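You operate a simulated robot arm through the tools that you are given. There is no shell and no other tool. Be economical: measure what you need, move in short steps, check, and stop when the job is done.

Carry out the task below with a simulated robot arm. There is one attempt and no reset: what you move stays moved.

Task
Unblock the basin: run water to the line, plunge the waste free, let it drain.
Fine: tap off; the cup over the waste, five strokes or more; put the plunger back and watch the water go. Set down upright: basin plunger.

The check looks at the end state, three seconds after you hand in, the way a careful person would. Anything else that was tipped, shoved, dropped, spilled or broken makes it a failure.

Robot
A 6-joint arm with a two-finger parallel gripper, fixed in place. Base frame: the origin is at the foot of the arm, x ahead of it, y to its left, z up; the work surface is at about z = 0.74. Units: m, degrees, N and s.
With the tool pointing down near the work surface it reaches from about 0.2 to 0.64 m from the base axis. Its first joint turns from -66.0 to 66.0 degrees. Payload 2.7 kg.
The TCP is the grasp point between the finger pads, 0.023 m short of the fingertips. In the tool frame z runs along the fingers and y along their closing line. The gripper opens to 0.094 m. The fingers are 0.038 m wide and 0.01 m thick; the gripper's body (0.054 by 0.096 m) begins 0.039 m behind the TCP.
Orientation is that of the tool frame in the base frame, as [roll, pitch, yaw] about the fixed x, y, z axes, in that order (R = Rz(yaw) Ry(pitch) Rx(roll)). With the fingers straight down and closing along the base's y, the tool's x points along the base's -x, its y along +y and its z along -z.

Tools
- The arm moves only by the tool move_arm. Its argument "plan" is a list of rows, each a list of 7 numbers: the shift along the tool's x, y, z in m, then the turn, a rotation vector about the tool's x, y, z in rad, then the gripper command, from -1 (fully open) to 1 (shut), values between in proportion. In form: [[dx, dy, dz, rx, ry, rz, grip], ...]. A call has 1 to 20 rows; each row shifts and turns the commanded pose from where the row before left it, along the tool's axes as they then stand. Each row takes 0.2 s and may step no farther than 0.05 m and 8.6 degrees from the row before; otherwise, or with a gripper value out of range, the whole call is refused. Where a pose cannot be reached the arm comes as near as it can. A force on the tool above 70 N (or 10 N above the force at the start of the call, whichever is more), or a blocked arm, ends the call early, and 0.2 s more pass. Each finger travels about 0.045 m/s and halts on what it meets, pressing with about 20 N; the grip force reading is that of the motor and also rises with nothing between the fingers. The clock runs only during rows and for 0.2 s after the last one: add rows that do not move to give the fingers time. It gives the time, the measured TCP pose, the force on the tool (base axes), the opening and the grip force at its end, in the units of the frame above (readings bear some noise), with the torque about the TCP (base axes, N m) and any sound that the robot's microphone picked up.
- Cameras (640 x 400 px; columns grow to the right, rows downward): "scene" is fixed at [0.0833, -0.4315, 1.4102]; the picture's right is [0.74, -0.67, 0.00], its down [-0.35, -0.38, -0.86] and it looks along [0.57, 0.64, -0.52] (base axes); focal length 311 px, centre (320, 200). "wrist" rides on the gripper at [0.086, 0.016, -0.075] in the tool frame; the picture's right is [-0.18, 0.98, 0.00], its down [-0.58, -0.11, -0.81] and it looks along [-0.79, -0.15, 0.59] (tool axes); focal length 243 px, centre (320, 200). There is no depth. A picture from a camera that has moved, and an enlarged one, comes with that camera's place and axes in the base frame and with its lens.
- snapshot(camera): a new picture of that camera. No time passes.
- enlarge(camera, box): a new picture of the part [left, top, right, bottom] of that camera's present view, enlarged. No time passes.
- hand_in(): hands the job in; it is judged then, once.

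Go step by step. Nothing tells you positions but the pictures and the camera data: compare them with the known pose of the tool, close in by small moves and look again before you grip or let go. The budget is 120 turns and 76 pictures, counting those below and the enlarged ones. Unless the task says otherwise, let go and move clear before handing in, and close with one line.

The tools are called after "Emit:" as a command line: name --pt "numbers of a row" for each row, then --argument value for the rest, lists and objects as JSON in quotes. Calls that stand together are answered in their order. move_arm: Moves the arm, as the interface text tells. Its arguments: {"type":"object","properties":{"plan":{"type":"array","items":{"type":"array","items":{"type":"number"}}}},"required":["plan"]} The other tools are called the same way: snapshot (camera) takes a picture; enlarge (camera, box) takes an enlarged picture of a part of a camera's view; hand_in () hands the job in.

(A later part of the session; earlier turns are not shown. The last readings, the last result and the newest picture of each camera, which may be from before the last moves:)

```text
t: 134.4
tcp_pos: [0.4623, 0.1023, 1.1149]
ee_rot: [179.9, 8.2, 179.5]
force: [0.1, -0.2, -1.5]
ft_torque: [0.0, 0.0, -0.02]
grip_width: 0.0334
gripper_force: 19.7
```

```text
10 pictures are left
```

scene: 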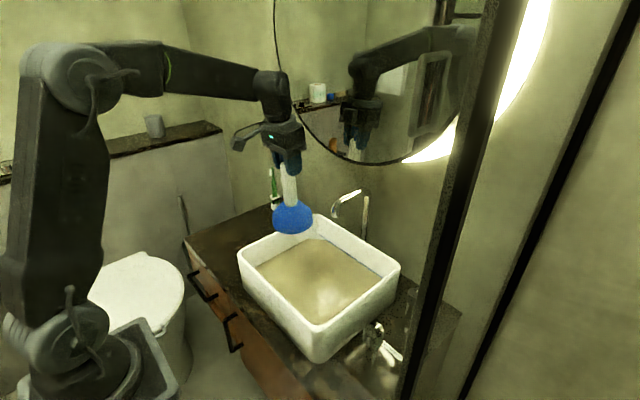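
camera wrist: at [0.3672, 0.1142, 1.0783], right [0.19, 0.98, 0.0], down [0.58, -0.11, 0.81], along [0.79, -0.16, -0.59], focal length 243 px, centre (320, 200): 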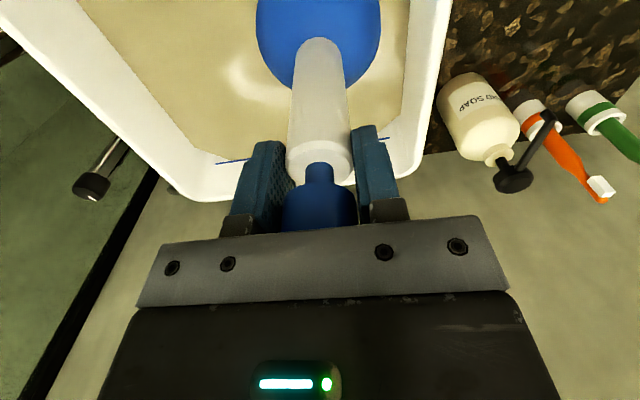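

Now carry it back over its original spot on the counter.

Emit:
move_arm --pt "0.0115 0.0415 -0.0017 0 0 0 0.6" --pt "0.0115 0.0415 -0.0017 0 0 0 0.6" --pt "0.0115 0.0415 -0.0017 0 0 0 0.6" --pt "0.0115 0.0415 -0.0017 0 0 0 0.6" --pt "0.0115 0.0415 -0.0017 0 0 0 0.6" --pt "0 0 0 0 0 0 0.6" --pt "0 0 0 0 0 0 0.6" --pt "0 0 0 0 0 0 0.6" --pt "0 0 0 0 0 0 0.6" --pt "0 0 0 0 0 0 0.6" --pt "0 0 0 0 0 0 0.6" --pt "0 0 0 0 0 0 0.6" --pt "0 0 0 0 0 0 0.6" --pt "0 0 0 0 0 0 0.6" --pt "0 0 0 0 0 0 0.6" --pt "0 0 0 0 0 0 0.6" --pt "0 0 0 0 0 0 0.6" --pt "0 0 0 0 0 0 0.6" --pt "0 0 0 0 0 0 0.6" --pt "0 0 0 0 0 0 0.6"

Emit:
enlarge --camera "scene" --box '[200, 170, 400, 310]'

```text
t: 138.6
tcp_pos: [0.4069, 0.3115, 1.1134]
ee_rot: [179.8, 8.2, 179.6]
force: [0.2, -0.1, -2.1]
ft_torque: [-0.01, 0.0, -0.01]
grip_width: 0.0332
gripper_force: 20.4
```

```text
2.86 times, centred on (300, 240) of scene
camera zoom: at [0.0834, -0.4315, 1.4102], right [0.74, -0.67, 0.0], down [-0.35, -0.38, -0.86], along [0.57, 0.64, -0.52], focal length 889 px, centre (377, 86)
```

zoom: 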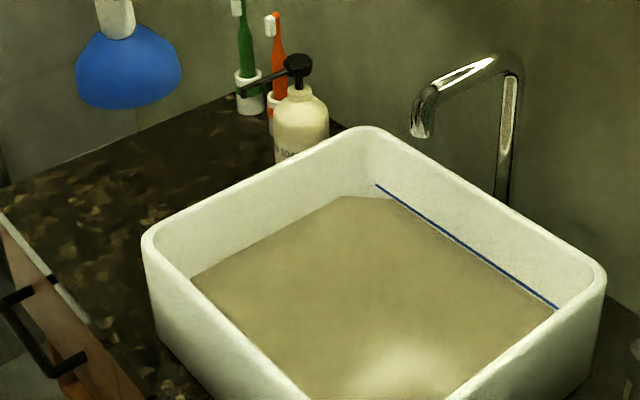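

Emit:
move_arm --pt "0 0 0 0 0 0 0.6" --pt "0 0 0 0 0 0 0.6" --pt "0 0 0 0 0 0 0.6" --pt "0 0 0 0 0 0 0.6" --pt "0 0 0 0 0 0 0.6" --pt "0 0 0 0 0 0 0.6" --pt "0 0 0 0 0 0 0.6" --pt "0 0 0 0 0 0 0.6" --pt "0 0 0 0 0 0 0.6" --pt "0 0 0 0 0 0 0.6" --pt "0 0 0 0 0 0 0.6" --pt "0 0 0 0 0 0 0.6" --pt "0 0 0 0 0 0 0.6" --pt "0 0 0 0 0 0 0.6" --pt "0 0 0 0 0 0 0.6" --pt "0 0 0 0 0 0 0.6" --pt "0 0 0 0 0 0 0.6" --pt "0 0 0 0 0 0 0.6" --pt "0 0 0 0 0 0 0.6" --pt "0 0 0 0 0 0 0.6"

Emit:
move_arm --pt "0 0 0 0 0 0 0.6" --pt "0 0 0 0 0 0 0.6" --pt "0 0 0 0 0 0 0.6" --pt "0 0 0 0 0 0 0.6" --pt "0 0 0 0 0 0 0.6" --pt "0 0 0 0 0 0 0.6" --pt "0 0 0 0 0 0 0.6" --pt "0 0 0 0 0 0 0.6" --pt "0 0 0 0 0 0 0.6" --pt "0 0 0 0 0 0 0.6" --pt "0 0 0 0 0 0 0.6" --pt "0 0 0 0 0 0 0.6" --pt "0 0 0 0 0 0 0.6" --pt "0 0 0 0 0 0 0.6" --pt "0 0 0 0 0 0 0.6" --pt "0 0 0 0 0 0 0.6" --pt "0 0 0 0 0 0 0.6" --pt "0 0 0 0 0 0 0.6" --pt "0 0 0 0 0 0 0.6" --pt "0 0 0 0 0 0 0.6"

Emit:
enlarge --camera "scene" --box '[300, 225, 400, 285]'

```text
t: 142.8
tcp_pos: [0.4068, 0.3105, 1.1148]
ee_rot: [179.8, 8.3, 179.6]
force: [-0.6, -0.3, -2.4]
ft_torque: [0.01, 0.01, 0.02]
grip_width: 0.0335
gripper_force: 20.0
```

```text
t: 147.0
tcp_pos: [0.4066, 0.3113, 1.1142]
ee_rot: [179.9, 8.2, 179.5]
force: [0.6, -0.2, -2.4]
ft_torque: [0.0, 0.0, 0.0]
grip_width: 0.0333
gripper_force: 20.6
```

```text
6.40 times, centred on (350, 255) of scene
camera zoom: at [0.0834, -0.4315, 1.4102], right [0.74, -0.67, 0.0], down [-0.35, -0.38, -0.86], along [0.57, 0.64, -0.52], focal length 1991 px, centre (128, -152)
```

zoom: 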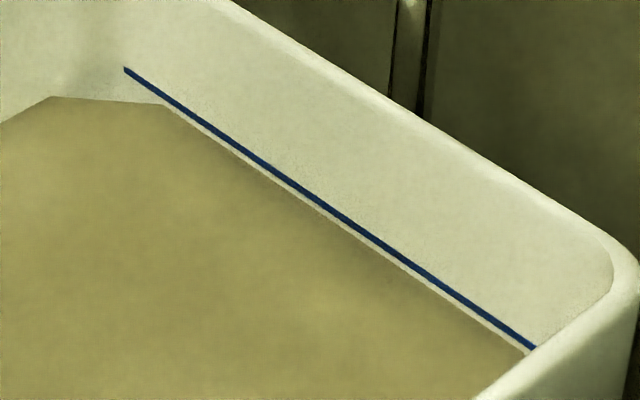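

The level is falling only very slowly (a leak), so the waste isn't free yet; my fill was also at the line's lower edge. Plan: set the plunger down to regrip it straight, top up the water fully to the line, and plunge again.

Emit:
move_arm --pt "0.0056 0 0.0386 0 0 0 0.6" --pt "0.0056 0 0.0386 0 0 0 0.6" --pt "0.0056 0 0.0386 0 0 0 0.6" --pt "0.0056 0 0.0386 0 0 0 0.6" --pt "0.0043 0 0.0297 0 0 0 0.6" --pt "0.0011 0 0.008 0 0 0 0.6" --pt "0 0 0 0 0 0 0.6"

Emit:
move_arm --pt "0.0006 0 0.004 0 0 0 0.6" --pt "0 0 0 0 0 0 0.6"

```text
t: 148.6
tcp_pos: [0.4046, 0.3107, 0.9228]
ee_rot: [179.9, 8.2, 179.5]
force: [-0.2, -0.2, -2.8]
ft_torque: [0.0, 0.02, 0.0]
grip_width: 0.0334
gripper_force: 20.2
```

```text
t: 149.2
tcp_pos: [0.4044, 0.3117, 0.9193]
ee_rot: [180.0, 8.2, 179.5]
force: [-0.5, 0.7, -2.5]
ft_torque: [0.0, -0.02, 0.0]
grip_width: 0.0332
gripper_force: 20.0
```

Emit:
move_arm --pt "0.0009 0 0.006 0 0 0 0.6" --pt "0 0 0 0 0 0 0.6"

Emit:
move_arm --pt "0.0006 0 0.004 0 0 0 0.6" --pt "0 0 0 0 0 0 0.6"

```text
t: 149.8
tcp_pos: [0.4045, 0.3111, 0.9114]
ee_rot: [180.0, 8.2, 179.5]
force: [-0.4, 0.5, -2.1]
ft_torque: [0.02, 0.02, 0.0]
grip_width: 0.0332
gripper_force: 20.1
```

```text
t: 150.4
tcp_pos: [0.4054, 0.3118, 0.9104]
ee_rot: [179.7, 8.4, 179.5]
force: [-1.5, -1.1, 11.0]
ft_torque: [-0.38, 0.74, 0.0]
grip_width: 0.0337
gripper_force: 20.1
```

Touched down. I release, rise straight up, and level the wrist.

Emit:
move_arm --pt "0 0 0 0 0 0 0.2" --pt "0 0 0 0 0 0 -0.1" --pt "0 0 0 0 0 0 -0.5" --pt "0 0 0 0 0 0 -0.5" --pt "0 0 0 0 0 0 -0.5" --pt "-0.0043 0 -0.03 0 0 0 -0.5" --pt "-0.0057 0 -0.04 0 0 0 -0.5" --pt "-0.0043 0 -0.03 0 0 0 -0.5" --pt "0 0 0 0 0.07 0 -0.5" --pt "0 0 0 0 0.073 0 -0.5" --pt "0 0 0 0 0 0 -0.5"

Emit:
snapshot --camera "scene"

```text
t: 152.8
tcp_pos: [0.405, 0.3114, 1.0083]
ee_rot: [179.9, -0.1, 179.4]
force: [-0.3, 0.5, -0.4]
ft_torque: [-0.02, 0.01, -0.01]
grip_width: 0.0708
gripper_force: 0.0
```

```text
7 pictures are left
```

scene: 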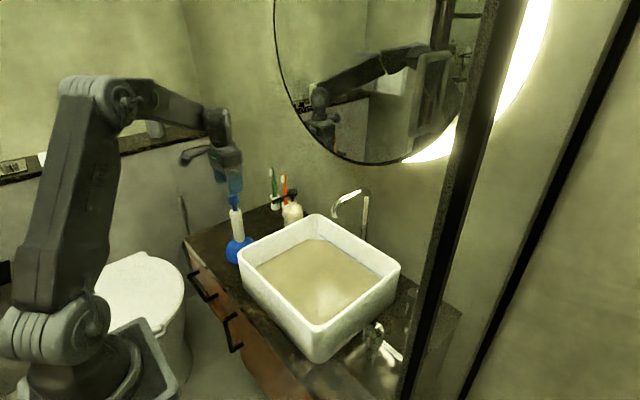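

Plunger stands upright at its place. Now back to the tap for a top-up.

Emit:
move_arm --pt "0 0 -0.045 0 0 0 -0.5" --pt "-0.0007 -0.0442 0 0 0 0 -0.19" --pt "-0.0007 -0.0442 0 0 0 0 -0.19" --pt "-0.0007 -0.0442 0 0 0 0 -0.19" --pt "-0.0007 -0.0442 0 0 0 0 -0.19" --pt "-0.0007 -0.0442 0 0 0 0 -0.19" --pt "-0.0007 -0.0442 0 0 0 0 -0.19" --pt "-0.0007 -0.0442 0 0 0 0 -0.19" --pt "-0.0007 -0.0442 0 0 0 0 -0.19" --pt "-0.0007 -0.0442 0 0 0 0 -0.19" --pt "-0.0007 -0.0442 0 0 0 0 -0.19" --pt "-0.0007 -0.0442 0 0 0 0 -0.19" --pt "-0.0007 -0.0442 0 0 0 0 -0.19" --pt "0 0 0.02 0 0 0.138 -0.19" --pt "0 0 0.02 0 0 0.138 -0.19" --pt "0 0 0.02 0 0 0.138 -0.19" --pt "0 0 0 0 0 0.138 -0.19" --pt "0 0 0 0 0 0.138 -0.19" --pt "0 0 0 0 0 0.138 -0.19" --pt "0 0 0 0 0 0 -0.19"

```text
t: 157.0
tcp_pos: [0.4074, -0.2192, 0.9941]
ee_rot: [-180.0, -0.1, 131.9]
force: [-0.4, -0.6, 0.3]
ft_torque: [0.01, -0.01, -0.06]
grip_width: 0.056
gripper_force: 0.1
```

Emit:
move_arm --pt "0 0 0.04 0 0 0 -0.19" --pt "0 0 0.04 0 0 0 -0.19" --pt "0 0 0.027 0 0 0 -0.19" --pt "0 0 0 0 0 0 0.1" --pt "0 0 0 0 0 0 0.4" --pt "0 0 0 0 0 0 0.4" --pt "0 0 0 0 0 -0.14 0.4" --pt "0 0 0 0 0 -0.14 0.4" --pt "0 0 0 0 0 -0.14 0.4" --pt "0 0 0 0 0 -0.14 0.4" --pt "0 0 0 0 0 -0.14 0.4" --pt "0 0 0 0 0 0 0.4" --pt "0 0 0 0 0 0 0.4" --pt "0 0 0 0 0 0 0.4" --pt "0 0 0 0 0 0 0.4" --pt "0 0 0 0 0 0 0.4" --pt "0 0 0 0 0 0 0.4" --pt "0 0 0 0 0 0 0.4" --pt "0 0 0 0 0 0 0.4" --pt "0 0 0 0 0 0 0.4"

Emit:
enlarge --camera "wrist" --box '[480, 140, 640, 240]'

```text
t: 161.2
tcp_pos: [0.4086, -0.2199, 0.8855]
ee_rot: [180.0, 0.0, 172.1]
force: [13.9, -0.5, -6.8]
ft_torque: [0.0, -0.55, 0.01]
grip_width: 0.0388
gripper_force: 44.8
```

```text
4.00 times, centred on (560, 190) of wrist
camera zoom: at [0.3245, -0.1942, 0.962], right [0.32, 0.95, 0.0], down [0.56, -0.19, 0.81], along [0.77, -0.26, -0.59], focal length 970 px, centre (-640, 240)
```

zoom: 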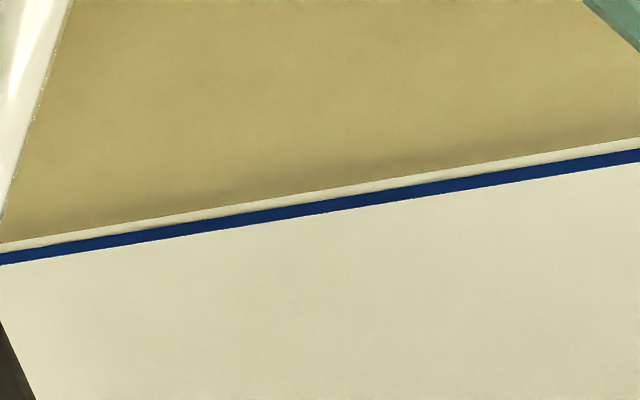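

About 16 px to the upper half of the line; wait ~8 s then check.

Emit:
move_arm --pt "0 0 0 0 0 0 0.4" --pt "0 0 0 0 0 0 0.4" --pt "0 0 0 0 0 0 0.4" --pt "0 0 0 0 0 0 0.4" --pt "0 0 0 0 0 0 0.4" --pt "0 0 0 0 0 0 0.4" --pt "0 0 0 0 0 0 0.4" --pt "0 0 0 0 0 0 0.4" --pt "0 0 0 0 0 0 0.4" --pt "0 0 0 0 0 0 0.4" --pt "0 0 0 0 0 0 0.4" --pt "0 0 0 0 0 0 0.4" --pt "0 0 0 0 0 0 0.4" --pt "0 0 0 0 0 0 0.4" --pt "0 0 0 0 0 0 0.4" --pt "0 0 0 0 0 0 0.4" --pt "0 0 0 0 0 0 0.4" --pt "0 0 0 0 0 0 0.4" --pt "0 0 0 0 0 0 0.4" --pt "0 0 0 0 0 0 0.4"

Emit:
move_arm --pt "0 0 0 0 0 0 0.4" --pt "0 0 0 0 0 0 0.4" --pt "0 0 0 0 0 0 0.4" --pt "0 0 0 0 0 0 0.4" --pt "0 0 0 0 0 0 0.4" --pt "0 0 0 0 0 0 0.4" --pt "0 0 0 0 0 0 0.4" --pt "0 0 0 0 0 0 0.4" --pt "0 0 0 0 0 0 0.4" --pt "0 0 0 0 0 0 0.4" --pt "0 0 0 0 0 0 0.4" --pt "0 0 0 0 0 0 0.4" --pt "0 0 0 0 0 0 0.4" --pt "0 0 0 0 0 0 0.4" --pt "0 0 0 0 0 0 0.4" --pt "0 0 0 0 0 0 0.4" --pt "0 0 0 0 0 0 0.4" --pt "0 0 0 0 0 0 0.4"

Emit:
enlarge --camera "wrist" --box '[480, 140, 640, 240]'

```text
t: 165.4
tcp_pos: [0.4092, -0.2195, 0.8866]
ee_rot: [179.9, 0.0, 172.1]
force: [11.6, -4.2, -0.7]
ft_torque: [-0.12, 0.13, 0.04]
grip_width: 0.0388
gripper_force: 45.0
```

```text
t: 169.2
tcp_pos: [0.4082, -0.2191, 0.8839]
ee_rot: [-179.9, 0.0, 172.3]
force: [10.1, -4.6, -0.1]
ft_torque: [-0.19, -0.02, -0.02]
grip_width: 0.0385
gripper_force: 45.0
```

```text
4.00 times, centred on (560, 190) of wrist
camera zoom: at [0.3243, -0.1942, 0.962], right [0.32, 0.95, 0.0], down [0.56, -0.19, 0.81], along [0.76, -0.26, -0.59], focal length 970 px, centre (-640, 240)
```

zoom: 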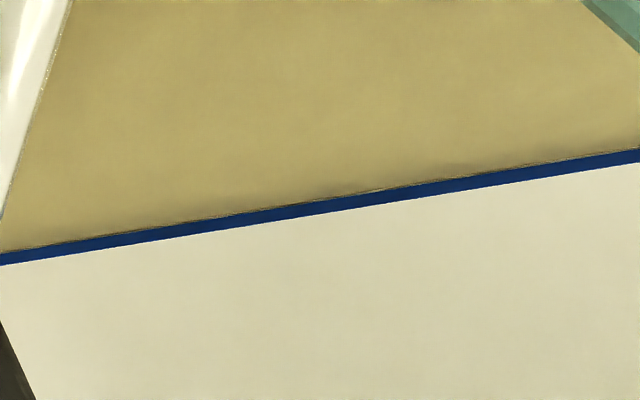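

At the lower edge again, rising 1 px/s. I wait 9 more seconds to reach the upper part of the line, then shut.

Emit:
move_arm --pt "0 0 0 0 0 0 0.4" --pt "0 0 0 0 0 0 0.4" --pt "0 0 0 0 0 0 0.4" --pt "0 0 0 0 0 0 0.4" --pt "0 0 0 0 0 0 0.4" --pt "0 0 0 0 0 0 0.4" --pt "0 0 0 0 0 0 0.4" --pt "0 0 0 0 0 0 0.4" --pt "0 0 0 0 0 0 0.4" --pt "0 0 0 0 0 0 0.4" --pt "0 0 0 0 0 0 0.4" --pt "0 0 0 0 0 0 0.4" --pt "0 0 0 0 0 0 0.4" --pt "0 0 0 0 0 0 0.4" --pt "0 0 0 0 0 0 0.4" --pt "0 0 0 0 0 0 0.4" --pt "0 0 0 0 0 0 0.4" --pt "0 0 0 0 0 0 0.4" --pt "0 0 0 0 0 0 0.4" --pt "0 0 0 0 0 0 0.4"

Emit:
move_arm --pt "0 0 0 0 0 0 0.4" --pt "0 0 0 0 0 0 0.4" --pt "0 0 0 0 0 0 0.4" --pt "0 0 0 0 0 0 0.4" --pt "0 0 0 0 0 0 0.4" --pt "0 0 0 0 0 0 0.4" --pt "0 0 0 0 0 0 0.4" --pt "0 0 0 0 0 0 0.4" --pt "0 0 0 0 0 0 0.4" --pt "0 0 0 0 0 0 0.4" --pt "0 0 0 0 0 0 0.4" --pt "0 0 0 0 0 0 0.4" --pt "0 0 0 0 0 0 0.4" --pt "0 0 0 0 0 0 0.4" --pt "0 0 0 0 0 0 0.4" --pt "0 0 0 0 0 0 0.4" --pt "0 0 0 0 0 0 0.4" --pt "0 0 0 0 0 0 0.4" --pt "0 0 0 0 0 0 0.4" --pt "0 0 0 0 0 0 0.4"

Emit:
move_arm --pt "0 0 0 0 0 0.14 0.4" --pt "0 0 0 0 0 0.14 0.4" --pt "0 0 0 0 0 0.14 0.4" --pt "0 0 0 0 0 0.14 0.4" --pt "0 0 0 0 0 0.14 0.4" --pt "0 0 0 0 0 0.03 0.4" --pt "0 0 0 0 0 0 0.4" --pt "0 0 0 0 0 0 -0.19" --pt "0 0 0 0 0 0 -0.19" --pt "0 0 0 0 0 0 -0.19" --pt "0 0 -0.04 0 0 0 -0.19" --pt "0 0 -0.04 0 0 0 -0.19" --pt "0 0 -0.04 0 0 0 -0.19" --pt "0 0 -0.04 0 0 -0.143 -0.4" --pt "0 0 0 0 0 -0.143 -0.4" --pt "0 0 0 0 0 -0.143 -0.4" --pt "0 0 0 0 0 -0.143 -0.4" --pt "0 0 0 0 0 -0.143 -0.4" --pt "0 0 0 0 0 -0.143 -0.4" --pt "0 0 0 0 0 0 -0.4"

Emit:
snapshot --camera "wrist"

```text
t: 173.4
tcp_pos: [0.4087, -0.22, 0.8864]
ee_rot: [180.0, 0.0, 172.0]
force: [9.5, -4.9, 0.0]
ft_torque: [-0.26, -0.05, -0.03]
grip_width: 0.0386
gripper_force: 44.5
```

```text
t: 177.6
tcp_pos: [0.4084, -0.2195, 0.8861]
ee_rot: [-180.0, -0.1, 172.1]
force: [8.1, -6.1, 0.4]
ft_torque: [-0.26, -0.01, 0.02]
grip_width: 0.0386
gripper_force: 45.3
```

```text
t: 181.8
tcp_pos: [0.407, -0.2201, 1.0467]
ee_rot: [180.0, 0.0, 179.6]
force: [0.6, -0.5, 0.4]
ft_torque: [0.06, -0.02, 0.02]
grip_width: 0.0659
gripper_force: 0.0
```

```text
4 pictures are left
camera wrist: at [0.3206, -0.2056, 1.1223], right [0.19, 0.98, 0.0], down [0.58, -0.11, 0.81], along [0.79, -0.15, -0.59], focal length 243 px, centre (320, 200)
```

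wrist: 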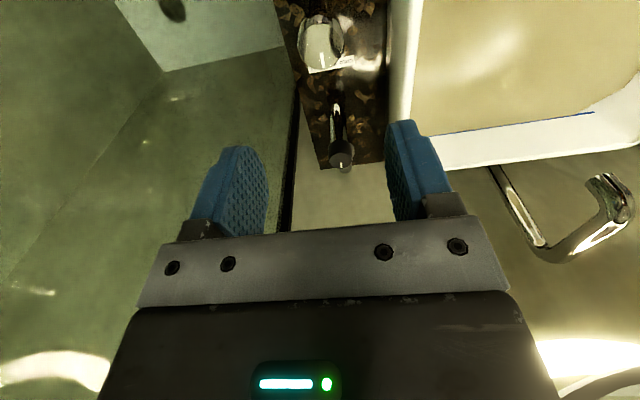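

Tap is off, level on the line. Back to the plunger: move over, then lower until the knob meets the palm for a firm grip.

Emit:
move_arm --pt "0.0005 0.0443 0 0 0 0 -0.4" --pt "0.0005 0.0443 0 0 0 0 -0.4" --pt "0.0005 0.0443 0 0 0 0 -0.4" --pt "0.0005 0.0443 0 0 0 0 -0.4" --pt "0.0005 0.0443 0 0 0 0 -0.4" --pt "0.0005 0.0443 0 0 0 0 -0.4" --pt "0.0005 0.0443 0 0 0 0 -0.4" --pt "0.0005 0.0443 0 0 0 0 -0.4" --pt "0.0005 0.0443 0 0 0 0 -0.4" --pt "0.0005 0.0443 0 0 0 0 -0.4" --pt "0.0005 0.0443 0 0 0 0 -0.4" --pt "0.0005 0.0443 0 0 0 0 -0.4" --pt "0 0 0 0 0 0 -0.4"

Emit:
snapshot --camera "wrist"

```text
t: 184.6
tcp_pos: [0.4062, 0.3141, 1.0458]
ee_rot: [179.9, 0.0, 179.4]
force: [0.6, 0.0, -0.2]
ft_torque: [-0.03, -0.01, 0.01]
grip_width: 0.0659
gripper_force: 0.0
```

```text
3 pictures are left
camera wrist: at [0.3187, 0.3284, 1.1226], right [0.19, 0.98, 0.0], down [0.58, -0.12, 0.81], along [0.79, -0.16, -0.59], focal length 243 px, centre (320, 200)
```

wrist: 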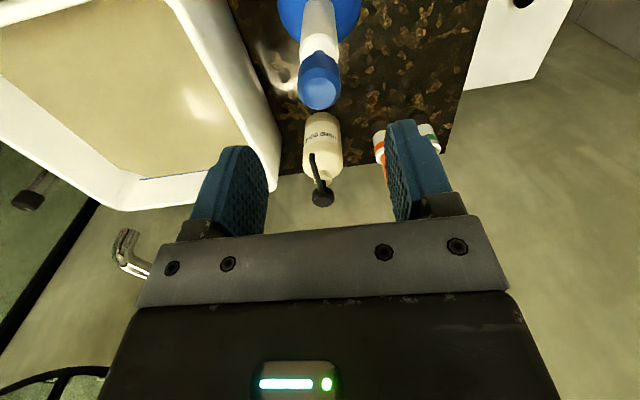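

Knob at about (0.409, 0.310); correct and descend, feeling for palm contact.

Emit:
move_arm --pt "-0.002 -0.0045 0.02 0 0 0 -0.4" --pt "0 0 0.04 0 0 0 -0.4" --pt "0 0 0.04 0 0 0 -0.4" --pt "0 0 0.021 0 0 0 -0.4" --pt "0 0 0 0 0 0 -0.4"

Emit:
move_arm --pt "0 0 0.005 0 0 0 -0.4" --pt "0 0 0.004 0 0 0 -0.4" --pt "0 0 0 0 0 0 -0.4"

Emit:
move_arm --pt "0 0 0.004 0 0 0 -0.4" --pt "0 0 0 0 0 0 -0.4"

```text
t: 185.8
tcp_pos: [0.4104, 0.308, 0.9239]
ee_rot: [179.9, 0.1, 179.4]
force: [0.7, -0.6, 0.0]
ft_torque: [-0.01, 0.0, -0.04]
grip_width: 0.0659
gripper_force: 0.0
```

```text
t: 186.6
tcp_pos: [0.409, 0.3075, 0.9167]
ee_rot: [179.9, 0.0, 179.5]
force: [0.8, 1.3, 2.4]
ft_torque: [-0.02, 0.0, 0.01]
grip_width: 0.0658
gripper_force: 0.0
```

```text
t: 187.2
tcp_pos: [0.4093, 0.3071, 0.9132]
ee_rot: [179.8, -0.1, 179.5]
force: [0.6, 0.7, 3.2]
ft_torque: [-0.04, 0.03, 0.01]
grip_width: 0.0661
gripper_force: 0.1
```

Emit:
move_arm --pt "0 0 0.004 0 0 0 -0.4" --pt "0 0 0 0 0 0 -0.4"

Emit:
move_arm --pt "0 0 0.003 0 0 0 -0.4" --pt "0 0 0 0 0 0 -0.4"

```text
t: 187.8
tcp_pos: [0.4091, 0.3081, 0.9088]
ee_rot: [179.9, 0.0, 179.5]
force: [-1.7, 1.8, 6.0]
ft_torque: [-0.02, -0.07, 0.01]
grip_width: 0.0658
gripper_force: 0.2
```

```text
t: 188.4
tcp_pos: [0.4086, 0.3078, 0.9049]
ee_rot: [179.9, 0.0, 179.4]
force: [-1.3, 1.5, 7.1]
ft_torque: [-0.05, -0.05, -0.03]
grip_width: 0.0659
gripper_force: 0.0
```

Key finding: pressing the knob alone compresses it softly (~0.4 N/mm), so the knob pumps into the white shaft, and my earlier grip clamped both together and locked it. I rise and grip the blue knob only.

Emit:
move_arm --pt "0 0 -0.012 0 0 0 -0.4" --pt "0 0 -0.012 0 0 0 -0.4" --pt "0 0.0015 -0.0085 0 0 0 -0.4" --pt "0 0 0 0 0 0 -0.4" --pt "0 0 0 0 0 0 0.2" --pt "0 0 0 0 0 0 0.6" --pt "0 0 0 0 0 0 0.6" --pt "0 0 0 0 0 0 0.6"

Emit:
move_arm --pt "0 0 -0.01 0 0 0 0.6" --pt "0 0 -0.015 0 0 0 0.6" --pt "0 0 -0.02 0 0 0 0.6" --pt "0 0 0 0 0 0 0.6"

Emit:
enlarge --camera "scene" --box '[190, 130, 350, 270]'

```text
t: 190.2
tcp_pos: [0.4087, 0.3088, 0.9398]
ee_rot: [179.9, 0.0, 179.4]
force: [-0.9, 2.6, -0.1]
ft_torque: [0.17, 0.02, -0.01]
grip_width: 0.0305
gripper_force: 20.5
```

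```text
t: 191.2
tcp_pos: [0.4101, 0.3095, 0.9836]
ee_rot: [180.0, 0.0, 179.4]
force: [0.2, -0.1, -2.9]
ft_torque: [-0.01, 0.01, -0.03]
grip_width: 0.0306
gripper_force: 20.3
```

```text
2.86 times, centred on (270, 200) of scene
camera zoom: at [0.0834, -0.4315, 1.4102], right [0.74, -0.67, 0.0], down [-0.35, -0.38, -0.86], along [0.57, 0.64, -0.52], focal length 889 px, centre (463, 200)
```

zoom: 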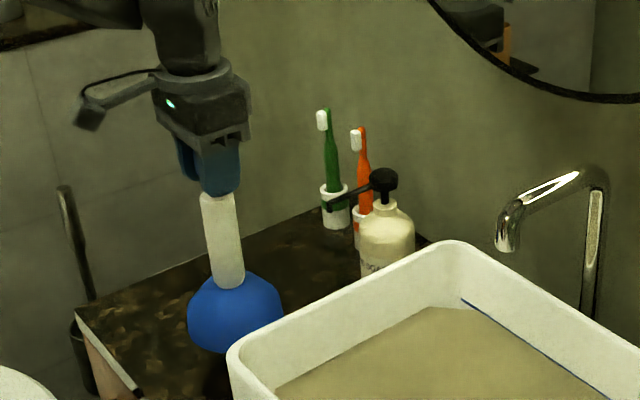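

Now only the knob is held (0.0305 m). I lift, carry over the waste at (0.453, 0.096), and lower to just above the floor.

Emit:
move_arm --pt "0 0 -0.04 0 0 0 0.6" --pt "0 0 -0.04 0 0 0 0.6" --pt "0 0 -0.04 0 0 0 0.6" --pt "0 0 -0.04 0 0 0 0.6" --pt "-0.009 -0.0427 0 0 0 0 0.6" --pt "-0.009 -0.0427 0 0 0 0 0.6" --pt "-0.009 -0.0427 0 0 0 0 0.6" --pt "-0.009 -0.0427 0 0 0 0 0.6" --pt "-0.009 -0.0427 0 0 0 0 0.6" --pt "0 0 0 0 0 0 0.6" --pt "0 0 0 0 0 0 0.6"

Emit:
move_arm --pt "0 0 0.03 0 0 0 0.6" --pt "0 0 0.03 0 0 0 0.6" --pt "0 0 0.03 0 0 0 0.6" --pt "0 0 0.025 0 0 0 0.6" --pt "0 0 0.02 0 0 0 0.6" --pt "0 0 0.015 0 0 0 0.6" --pt "0 0 0.015 0 0 0 0.6" --pt "0 0 0.01 0 0 0 0.6" --pt "0 0 0 0 0 0 0.6"

```text
t: 193.6
tcp_pos: [0.451, 0.096, 1.141]
ee_rot: [179.9, 0.0, 179.5]
force: [-0.4, -1.5, -3.1]
ft_torque: [0.01, -0.03, -0.01]
grip_width: 0.0306
gripper_force: 19.9
```

```text
t: 195.6
tcp_pos: [0.4533, 0.0953, 0.9663]
ee_rot: [180.0, 0.0, 179.3]
force: [-0.4, -0.5, -2.7]
ft_torque: [-0.01, 0.02, 0.02]
grip_width: 0.0307
gripper_force: 19.5
```

Good. Lower to seat and press in small steps, reading force.

Emit:
move_arm --pt "0 0 0.008 0 0 0 0.6" --pt "0 0 0.007 0 0 0 0.6" --pt "0 0 0 0 0 0 0.6"

Emit:
move_arm --pt "0 0 0.008 0 0 0 0.6" --pt "0 0 0 0 0 0 0.6"

Emit:
move_arm --pt "0 0 0.008 0 0 0 0.6" --pt "0 0 0 0 0 0 0.6"

```text
t: 196.4
tcp_pos: [0.4537, 0.095, 0.9525]
ee_rot: [-179.9, -0.1, 179.3]
force: [0.1, 0.6, -3.4]
ft_torque: [-0.01, 0.02, 0.0]
grip_width: 0.0304
gripper_force: 20.0
```

```text
t: 197.0
tcp_pos: [0.4532, 0.0958, 0.9453]
ee_rot: [179.8, 0.1, 179.5]
force: [-1.5, -0.3, 2.9]
ft_torque: [0.08, 0.05, -0.02]
grip_width: 0.0308
gripper_force: 19.8
```

```text
t: 197.6
tcp_pos: [0.4528, 0.0965, 0.9389]
ee_rot: [179.9, 0.2, 179.5]
force: [-6.5, 5.4, 27.4]
ft_torque: [-0.08, 0.23, 0.02]
grip_width: 0.0308
gripper_force: 19.7
```

At 0.939 the fingertips meet the white shaft, limiting the travel. I'll instead let it stand seated over the waste, open the fingers around it and pump the knob with the palm.

Emit:
move_arm --pt "0 0 -0.008 0 0 0 0.6" --pt "0 0 0 0 0 0 0.6" --pt "0 0 0 0 0 0 0.2" --pt "0 0 0 0 0 0 -0.1" --pt "0 0 0 0 0 0 -0.3" --pt "0 0 0 0 0 0 -0.3" --pt "0 0 0 0 0 0 -0.3" --pt "0 0 0.01 0 0 0 -0.3" --pt "0 0 0.008 0 0 0 -0.3" --pt "0 0 0 0 0 0 -0.3"

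Emit:
move_arm --pt "0 0 0.006 0 0 0 -0.3" --pt "0 0 0 0 0 0 -0.3"

Emit:
move_arm --pt "0 0 0.006 0 0 0 -0.3" --pt "0 0 0 0 0 0 -0.3"

```text
t: 199.8
tcp_pos: [0.4525, 0.0959, 0.9272]
ee_rot: [179.9, 0.0, 179.5]
force: [-0.6, 0.8, 3.4]
ft_torque: [-0.03, -0.01, -0.04]
grip_width: 0.0612
gripper_force: 0.0
```

```text
t: 200.4
tcp_pos: [0.4516, 0.0962, 0.9218]
ee_rot: [179.9, 0.0, 179.3]
force: [1.2, -2.3, 6.0]
ft_torque: [0.04, 0.04, 0.02]
grip_width: 0.0612
gripper_force: 0.0
```

```text
t: 201.0
tcp_pos: [0.4526, 0.0956, 0.915]
ee_rot: [179.8, 0.0, 179.5]
force: [1.4, 0.9, 7.9]
ft_torque: [0.0, 0.09, 0.0]
grip_width: 0.0611
gripper_force: 0.0
```

Soft, smooth compression (8 N at 19 mm). Now six full palm strokes.

Emit:
move_arm --pt "0 0 0.004 0 0 0 -0.3" --pt "0 0 0 0 0 0 -0.3" --pt "0 0 -0.0125 0 0 0 -0.3" --pt "0 0 -0.0125 0 0 0 -0.3" --pt "0 0 0 0 0 0 -0.3" --pt "0 0 0.0125 0 0 0 -0.3" --pt "0 0 0.0125 0 0 0 -0.3" --pt "0 0 0 0 0 0 -0.3" --pt "0 0 -0.0125 0 0 0 -0.3" --pt "0 0 -0.0125 0 0 0 -0.3" --pt "0 0 0 0 0 0 -0.3" --pt "0 0 0.0125 0 0 0 -0.3" --pt "0 0 0.0125 0 0 0 -0.3" --pt "0 0 0 0 0 0 -0.3" --pt "0 0 -0.0125 0 0 0 -0.3" --pt "0 0 -0.0125 0 0 0 -0.3" --pt "0 0 0 0 0 0 -0.3" --pt "0 0 0.0125 0 0 0 -0.3" --pt "0 0 0.0125 0 0 0 -0.3" --pt "0 0 0 0 0 0 -0.3"

Emit:
move_arm --pt "0 0 -0.0125 0 0 0 -0.3" --pt "0 0 -0.0125 0 0 0 -0.3" --pt "0 0 0 0 0 0 -0.3" --pt "0 0 0.0125 0 0 0 -0.3" --pt "0 0 0.0125 0 0 0 -0.3" --pt "0 0 0 0 0 0 -0.3" --pt "0 0 -0.0125 0 0 0 -0.3" --pt "0 0 -0.0125 0 0 0 -0.3" --pt "0 0 0 0 0 0 -0.3" --pt "0 0 0.0125 0 0 0 -0.3" --pt "0 0 0.0125 0 0 0 -0.3" --pt "0 0 0 0 0 0 -0.3" --pt "0 0 -0.0125 0 0 0 -0.3" --pt "0 0 -0.0125 0 0 0 -0.3" --pt "0 0 0 0 0 0 -0.3" --pt "0 0 0.0125 0 0 0 -0.3" --pt "0 0 0.0125 0 0 0 -0.3" --pt "0 0 0 0 0 0 -0.3"

```text
t: 205.2
tcp_pos: [0.4535, 0.0945, 0.9113]
ee_rot: [179.9, 0.4, 179.5]
force: [-1.2, -1.6, 23.9]
ft_torque: [0.14, -0.11, 0.04]
grip_width: 0.061
gripper_force: 0.1
```

```text
t: 209.0
tcp_pos: [0.4525, 0.0963, 0.913]
ee_rot: [179.9, 0.3, 179.5]
force: [-2.3, 1.3, 21.2]
ft_torque: [-0.07, -0.07, 0.0]
grip_width: 0.0612
gripper_force: 0.0
```

Full-travel strokes confirmed (end stop at 22 mm, ~22 N). Three more, then I raise, grip the knob and lift out.

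Emit:
move_arm --pt "0 0 -0.0125 0 0 0 -0.3" --pt "0 0 -0.0125 0 0 0 -0.3" --pt "0 0 0 0 0 0 -0.3" --pt "0 0 0.0125 0 0 0 -0.3" --pt "0 0 0.0125 0 0 0 -0.3" --pt "0 0 0 0 0 0 -0.3" --pt "0 0 -0.0125 0 0 0 -0.3" --pt "0 0 -0.0125 0 0 0 -0.3" --pt "0 0 0 0 0 0 -0.3" --pt "0 0 0.0125 0 0 0 -0.3" --pt "0 0 0.0125 0 0 0 -0.3" --pt "0 0 0 0 0 0 -0.3" --pt "0 0 -0.0125 0 0 0 -0.3" --pt "0 0 -0.0125 0 0 0 -0.3" --pt "0 0 0 0 0 0 -0.3" --pt "0 0 0.0125 0 0 0 -0.3" --pt "0 0 0.0125 0 0 0 -0.3" --pt "0 0 0 0 0 0 -0.3"

Emit:
move_arm --pt "0 0 -0.0125 0 0 0 -0.3" --pt "0 0 -0.0125 0 0 0 -0.3" --pt "0 0 -0.0165 0 0 0 -0.3" --pt "0 0 0 0 0 0 -0.3" --pt "0 0 0 0 0 0 0.2" --pt "0 0 0 0 0 0 0.6" --pt "0 0 0 0 0 0 0.6" --pt "0 0 0 0 0 0 0.6" --pt "0 0 -0.01 0 0 0 0.6" --pt "0 0 -0.015 0 0 0 0.6" --pt "0 0 -0.02 0 0 0 0.6" --pt "0 0 0 0 0 0 0.6"

```text
t: 212.8
tcp_pos: [0.4531, 0.0947, 0.9123]
ee_rot: [-180.0, 0.3, 179.6]
force: [-3.1, -4.4, 27.7]
ft_torque: [0.22, -0.17, 0.0]
grip_width: 0.0613
gripper_force: 0.1
```

```text
t: 215.4
tcp_pos: [0.4513, 0.0939, 0.998]
ee_rot: [179.8, 0.0, 179.4]
force: [0.0, -0.5, -1.9]
ft_torque: [0.02, 0.05, 0.03]
grip_width: 0.031
gripper_force: 19.8
```

Held again. Lift high, carry back over its spot, then check the basin.

Emit:
move_arm --pt "0 0 -0.03 0 0 0 0.6" --pt "0 0 -0.04 0 0 0 0.6" --pt "0 0 -0.04 0 0 0 0.6" --pt "0 0 -0.036 0 0 0 0.6" --pt "0 0 0 0 0 0 0.6" --pt "0 0 0 0 0 0 0.6" --pt "0.009 0.043 0 0 0 0 0.6" --pt "0.009 0.043 0 0 0 0 0.6" --pt "0.009 0.043 0 0 0 0 0.6" --pt "0.009 0.043 0 0 0 0 0.6" --pt "0.009 0.043 0 0 0 0 0.6" --pt "0 0 0 0 0 0 0.6" --pt "0 0 0 0 0 0 0.6" --pt "0 0 0 0 0 0 0.6" --pt "0 0 0 0 0 0 0.6" --pt "0 0 0 0 0 0 0.6" --pt "0 0 0 0 0 0 0.6" --pt "0 0 0 0 0 0 0.6" --pt "0 0 0 0 0 0 0.6"

Emit:
snapshot --camera "scene"

```text
t: 219.4
tcp_pos: [0.4111, 0.3097, 1.1442]
ee_rot: [179.9, 0.0, 179.4]
force: [0.4, -0.4, -1.7]
ft_torque: [-0.01, -0.01, 0.01]
grip_width: 0.031
gripper_force: 20.7
```

```text
1 pictures are left
```

scene: 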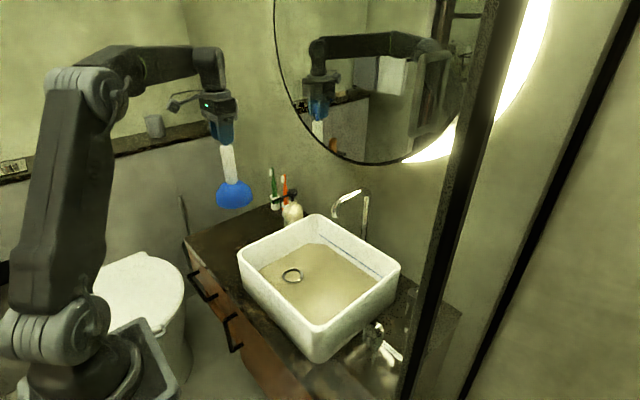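

The water is draining fast and the waste ring stands clear. Now set the plunger down upright.

Emit:
move_arm --pt "0.002 0 0.04 0 0 0 0.6" --pt "0 0 0.04 0 0 0 0.6" --pt "0 0 0.04 0 0 0 0.6" --pt "0 0 0.035 0 0 0 0.6" --pt "0 0 0.025 0 0 0 0.6" --pt "0 0 0.013 0 0 0 0.6" --pt "0 0 0 0 0 0 0.6"

Emit:
move_arm --pt "0 0 0.005 0 0 0 0.6" --pt "0 0 0 0 0 0 0.6"

Emit:
move_arm --pt "0 0 0.004 0 0 0 0.6" --pt "0 0 0 0 0 0 0.6"

```text
t: 221.0
tcp_pos: [0.4079, 0.3115, 0.9501]
ee_rot: [179.9, 0.0, 179.4]
force: [-1.0, 0.0, -2.8]
ft_torque: [0.01, -0.02, 0.0]
grip_width: 0.0311
gripper_force: 19.8
```

```text
t: 221.6
tcp_pos: [0.4082, 0.3103, 0.946]
ee_rot: [179.9, 0.0, 179.4]
force: [0.0, 0.3, -2.6]
ft_torque: [-0.01, 0.04, 0.02]
grip_width: 0.0314
gripper_force: 20.0
```

```text
t: 222.2
tcp_pos: [0.4077, 0.3102, 0.9415]
ee_rot: [-180.0, 0.0, 179.4]
force: [-1.0, 0.5, -2.5]
ft_torque: [0.01, 0.02, 0.04]
grip_width: 0.0309
gripper_force: 19.8
```

Emit:
move_arm --pt "0 0 0.004 0 0 0 0.6" --pt "0 0 0 0 0 0 0.6"

Emit:
move_arm --pt "0 0 0.003 0 0 0 0.6" --pt "0 0 0 0 0 0 0.6"

```text
t: 222.8
tcp_pos: [0.408, 0.3122, 0.9373]
ee_rot: [180.0, 0.0, 179.5]
force: [1.2, -0.4, 1.8]
ft_torque: [-0.06, 0.06, 0.05]
grip_width: 0.0309
gripper_force: 20.2
```

```text
t: 223.4
tcp_pos: [0.4083, 0.3127, 0.9354]
ee_rot: [179.9, 0.0, 179.4]
force: [1.6, -0.4, 2.0]
ft_torque: [0.01, -0.02, 0.03]
grip_width: 0.0308
gripper_force: 19.9
```

It rests on the counter. I release, rise straight up, move aside and let the basin drain.

Emit:
move_arm --pt "0 0 0 0 0 0 0.2" --pt "0 0 0 0 0 0 -0.1" --pt "0 0 0 0 0 0 -0.4" --pt "0 0 0 0 0 0 -0.4" --pt "0 0 0 0 0 0 -0.4" --pt "0 0 -0.02 0 0 0 -0.4" --pt "0 0 -0.04 0 0 0 -0.4" --pt "0 0 -0.04 0 0 0 -0.4" --pt "0 0 -0.04 0 0 0 -0.4" --pt "0 0 -0.04 0 0 0 -0.4" --pt "0.03 -0.02 -0.02 0 0 0 -0.4" --pt "0.03 -0.02 -0.02 0 0 0 -0.4" --pt "0 0 0 0 0 0 -0.4" --pt "0 0 0 0 0 0 -0.4" --pt "0 0 0 0 0 0 -0.4" --pt "0 0 0 0 0 0 -0.4" --pt "0 0 0 0 0 0 -0.4" --pt "0 0 0 0 0 0 -0.4" --pt "0 0 0 0 0 0 -0.4" --pt "0 0 0 0 0 0 -0.4"

Emit:
move_arm --pt "0 0 0 0 0 0 -0.4" --pt "0 0 0 0 0 0 -0.4" --pt "0 0 0 0 0 0 -0.4" --pt "0 0 0 0 0 0 -0.4" --pt "0 0 0 0 0 0 -0.4" --pt "0 0 0 0 0 0 -0.4" --pt "0 0 0 0 0 0 -0.4" --pt "0 0 0 0 0 0 -0.4" --pt "0 0 0 0 0 0 -0.4" --pt "0 0 0 0 0 0 -0.4" --pt "0 0 0 0 0 0 -0.4" --pt "0 0 0 0 0 0 -0.4" --pt "0 0 0 0 0 0 -0.4" --pt "0 0 0 0 0 0 -0.4" --pt "0 0 0 0 0 0 -0.4" --pt "0 0 0 0 0 0 -0.4" --pt "0 0 0 0 0 0 -0.4" --pt "0 0 0 0 0 0 -0.4" --pt "0 0 0 0 0 0 -0.4" --pt "0 0 0 0 0 0 -0.4"

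Emit:
move_arm --pt "0 0 0 0 0 0 -0.4" --pt "0 0 0 0 0 0 -0.4" --pt "0 0 0 0 0 0 -0.4" --pt "0 0 0 0 0 0 -0.4" --pt "0 0 0 0 0 0 -0.4" --pt "0 0 0 0 0 0 -0.4" --pt "0 0 0 0 0 0 -0.4" --pt "0 0 0 0 0 0 -0.4" --pt "0 0 0 0 0 0 -0.4" --pt "0 0 0 0 0 0 -0.4" --pt "0 0 0 0 0 0 -0.4" --pt "0 0 0 0 0 0 -0.4" --pt "0 0 0 0 0 0 -0.4" --pt "0 0 0 0 0 0 -0.4" --pt "0 0 0 0 0 0 -0.4" --pt "0 0 0 0 0 0 -0.4" --pt "0 0 0 0 0 0 -0.4" --pt "0 0 0 0 0 0 -0.4" --pt "0 0 0 0 0 0 -0.4" --pt "0 0 0 0 0 0 -0.4"

Emit:
move_arm --pt "0 0 0 0 0 0 -0.4" --pt "0 0 0 0 0 0 -0.4" --pt "0 0 0 0 0 0 -0.4" --pt "0 0 0 0 0 0 -0.4" --pt "0 0 0 0 0 0 -0.4" --pt "0 0 0 0 0 0 -0.4" --pt "0 0 0 0 0 0 -0.4" --pt "0 0 0 0 0 0 -0.4" --pt "0 0 0 0 0 0 -0.4" --pt "0 0 0 0 0 0 -0.4" --pt "0 0 0 0 0 0 -0.4" --pt "0 0 0 0 0 0 -0.4" --pt "0 0 0 0 0 0 -0.4" --pt "0 0 0 0 0 0 -0.4" --pt "0 0 0 0 0 0 -0.4" --pt "0 0 0 0 0 0 -0.4" --pt "0 0 0 0 0 0 -0.4" --pt "0 0 0 0 0 0 -0.4" --pt "0 0 0 0 0 0 -0.4" --pt "0 0 0 0 0 0 -0.4"

Emit:
move_arm --pt "0 0 0 0 0 0 -0.4" --pt "0 0 0 0 0 0 -0.4" --pt "0 0 0 0 0 0 -0.4" --pt "0 0 0 0 0 0 -0.4" --pt "0 0 0 0 0 0 -0.4" --pt "0 0 0 0 0 0 -0.4" --pt "0 0 0 0 0 0 -0.4" --pt "0 0 0 0 0 0 -0.4" --pt "0 0 0 0 0 0 -0.4" --pt "0 0 0 0 0 0 -0.4" --pt "0 0 0 0 0 0 -0.4" --pt "0 0 0 0 0 0 -0.4" --pt "0 0 0 0 0 0 -0.4" --pt "0 0 0 0 0 0 -0.4" --pt "0 0 0 0 0 0 -0.4" --pt "0 0 0 0 0 0 -0.4" --pt "0 0 0 0 0 0 -0.4" --pt "0 0 0 0 0 0 -0.4" --pt "0 0 0 0 0 0 -0.4" --pt "0 0 0 0 0 0 -0.4"

Emit:
move_arm --pt "0 0 0 0 0 0 -0.4" --pt "0 0 0 0 0 0 -0.4" --pt "0 0 0 0 0 0 -0.4" --pt "0 0 0 0 0 0 -0.4" --pt "0 0 0 0 0 0 -0.4" --pt "0 0 0 0 0 0 -0.4" --pt "0 0 0 0 0 0 -0.4" --pt "0 0 0 0 0 0 -0.4" --pt "0 0 0 0 0 0 -0.4" --pt "0 0 0 0 0 0 -0.4" --pt "0 0 0 0 0 0 -0.4" --pt "0 0 0 0 0 0 -0.4" --pt "0 0 0 0 0 0 -0.4" --pt "0 0 0 0 0 0 -0.4" --pt "0 0 0 0 0 0 -0.4" --pt "0 0 0 0 0 0 -0.4" --pt "0 0 0 0 0 0 -0.4" --pt "0 0 0 0 0 0 -0.4" --pt "0 0 0 0 0 0 -0.4" --pt "0 0 0 0 0 0 -0.4"

Emit:
enlarge --camera "scene" --box '[190, 170, 430, 370]'

```text
t: 227.6
tcp_pos: [0.3456, 0.2706, 1.1544]
ee_rot: [179.9, 0.1, 179.4]
force: [-0.4, -0.4, 0.5]
ft_torque: [0.01, -0.03, 0.02]
grip_width: 0.0657
gripper_force: 0.0
```

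```text
t: 231.8
tcp_pos: [0.3453, 0.2708, 1.1547]
ee_rot: [179.9, 0.0, 179.4]
force: [0.4, 0.1, 0.9]
ft_torque: [0.01, -0.03, 0.0]
grip_width: 0.0657
gripper_force: 0.1
```

```text
t: 236.0
tcp_pos: [0.347, 0.2696, 1.1555]
ee_rot: [179.9, 0.1, 179.4]
force: [1.0, -0.1, -0.2]
ft_torque: [0.0, 0.02, -0.02]
grip_width: 0.0656
gripper_force: 0.0
```

```text
t: 240.2
tcp_pos: [0.3456, 0.27, 1.155]
ee_rot: [179.9, 0.0, 179.4]
force: [-0.2, 0.2, 1.1]
ft_torque: [-0.01, -0.04, 0.0]
grip_width: 0.066
gripper_force: 0.0
```

```text
t: 244.4
tcp_pos: [0.3455, 0.2706, 1.155]
ee_rot: [179.8, 0.1, 179.3]
force: [0.4, 0.1, 0.3]
ft_torque: [0.0, 0.02, -0.03]
grip_width: 0.0658
gripper_force: 0.0
```

```text
t: 248.6
tcp_pos: [0.3476, 0.2699, 1.1538]
ee_rot: [180.0, 0.0, 179.4]
force: [-0.5, -0.4, 0.8]
ft_torque: [0.01, -0.01, 0.01]
grip_width: 0.0655
gripper_force: 0.3
```

```text
2.00 times, centred on (310, 270) of scene
camera zoom: at [0.0833, -0.4315, 1.4102], right [0.74, -0.67, 0.0], down [-0.35, -0.38, -0.86], along [0.57, 0.64, -0.52], focal length 622 px, centre (340, 60)
```

zoom: 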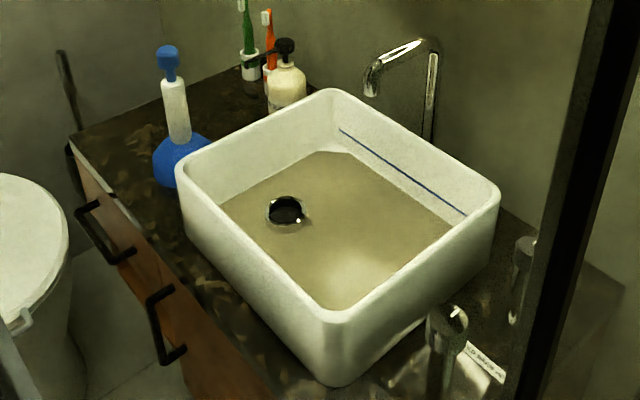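

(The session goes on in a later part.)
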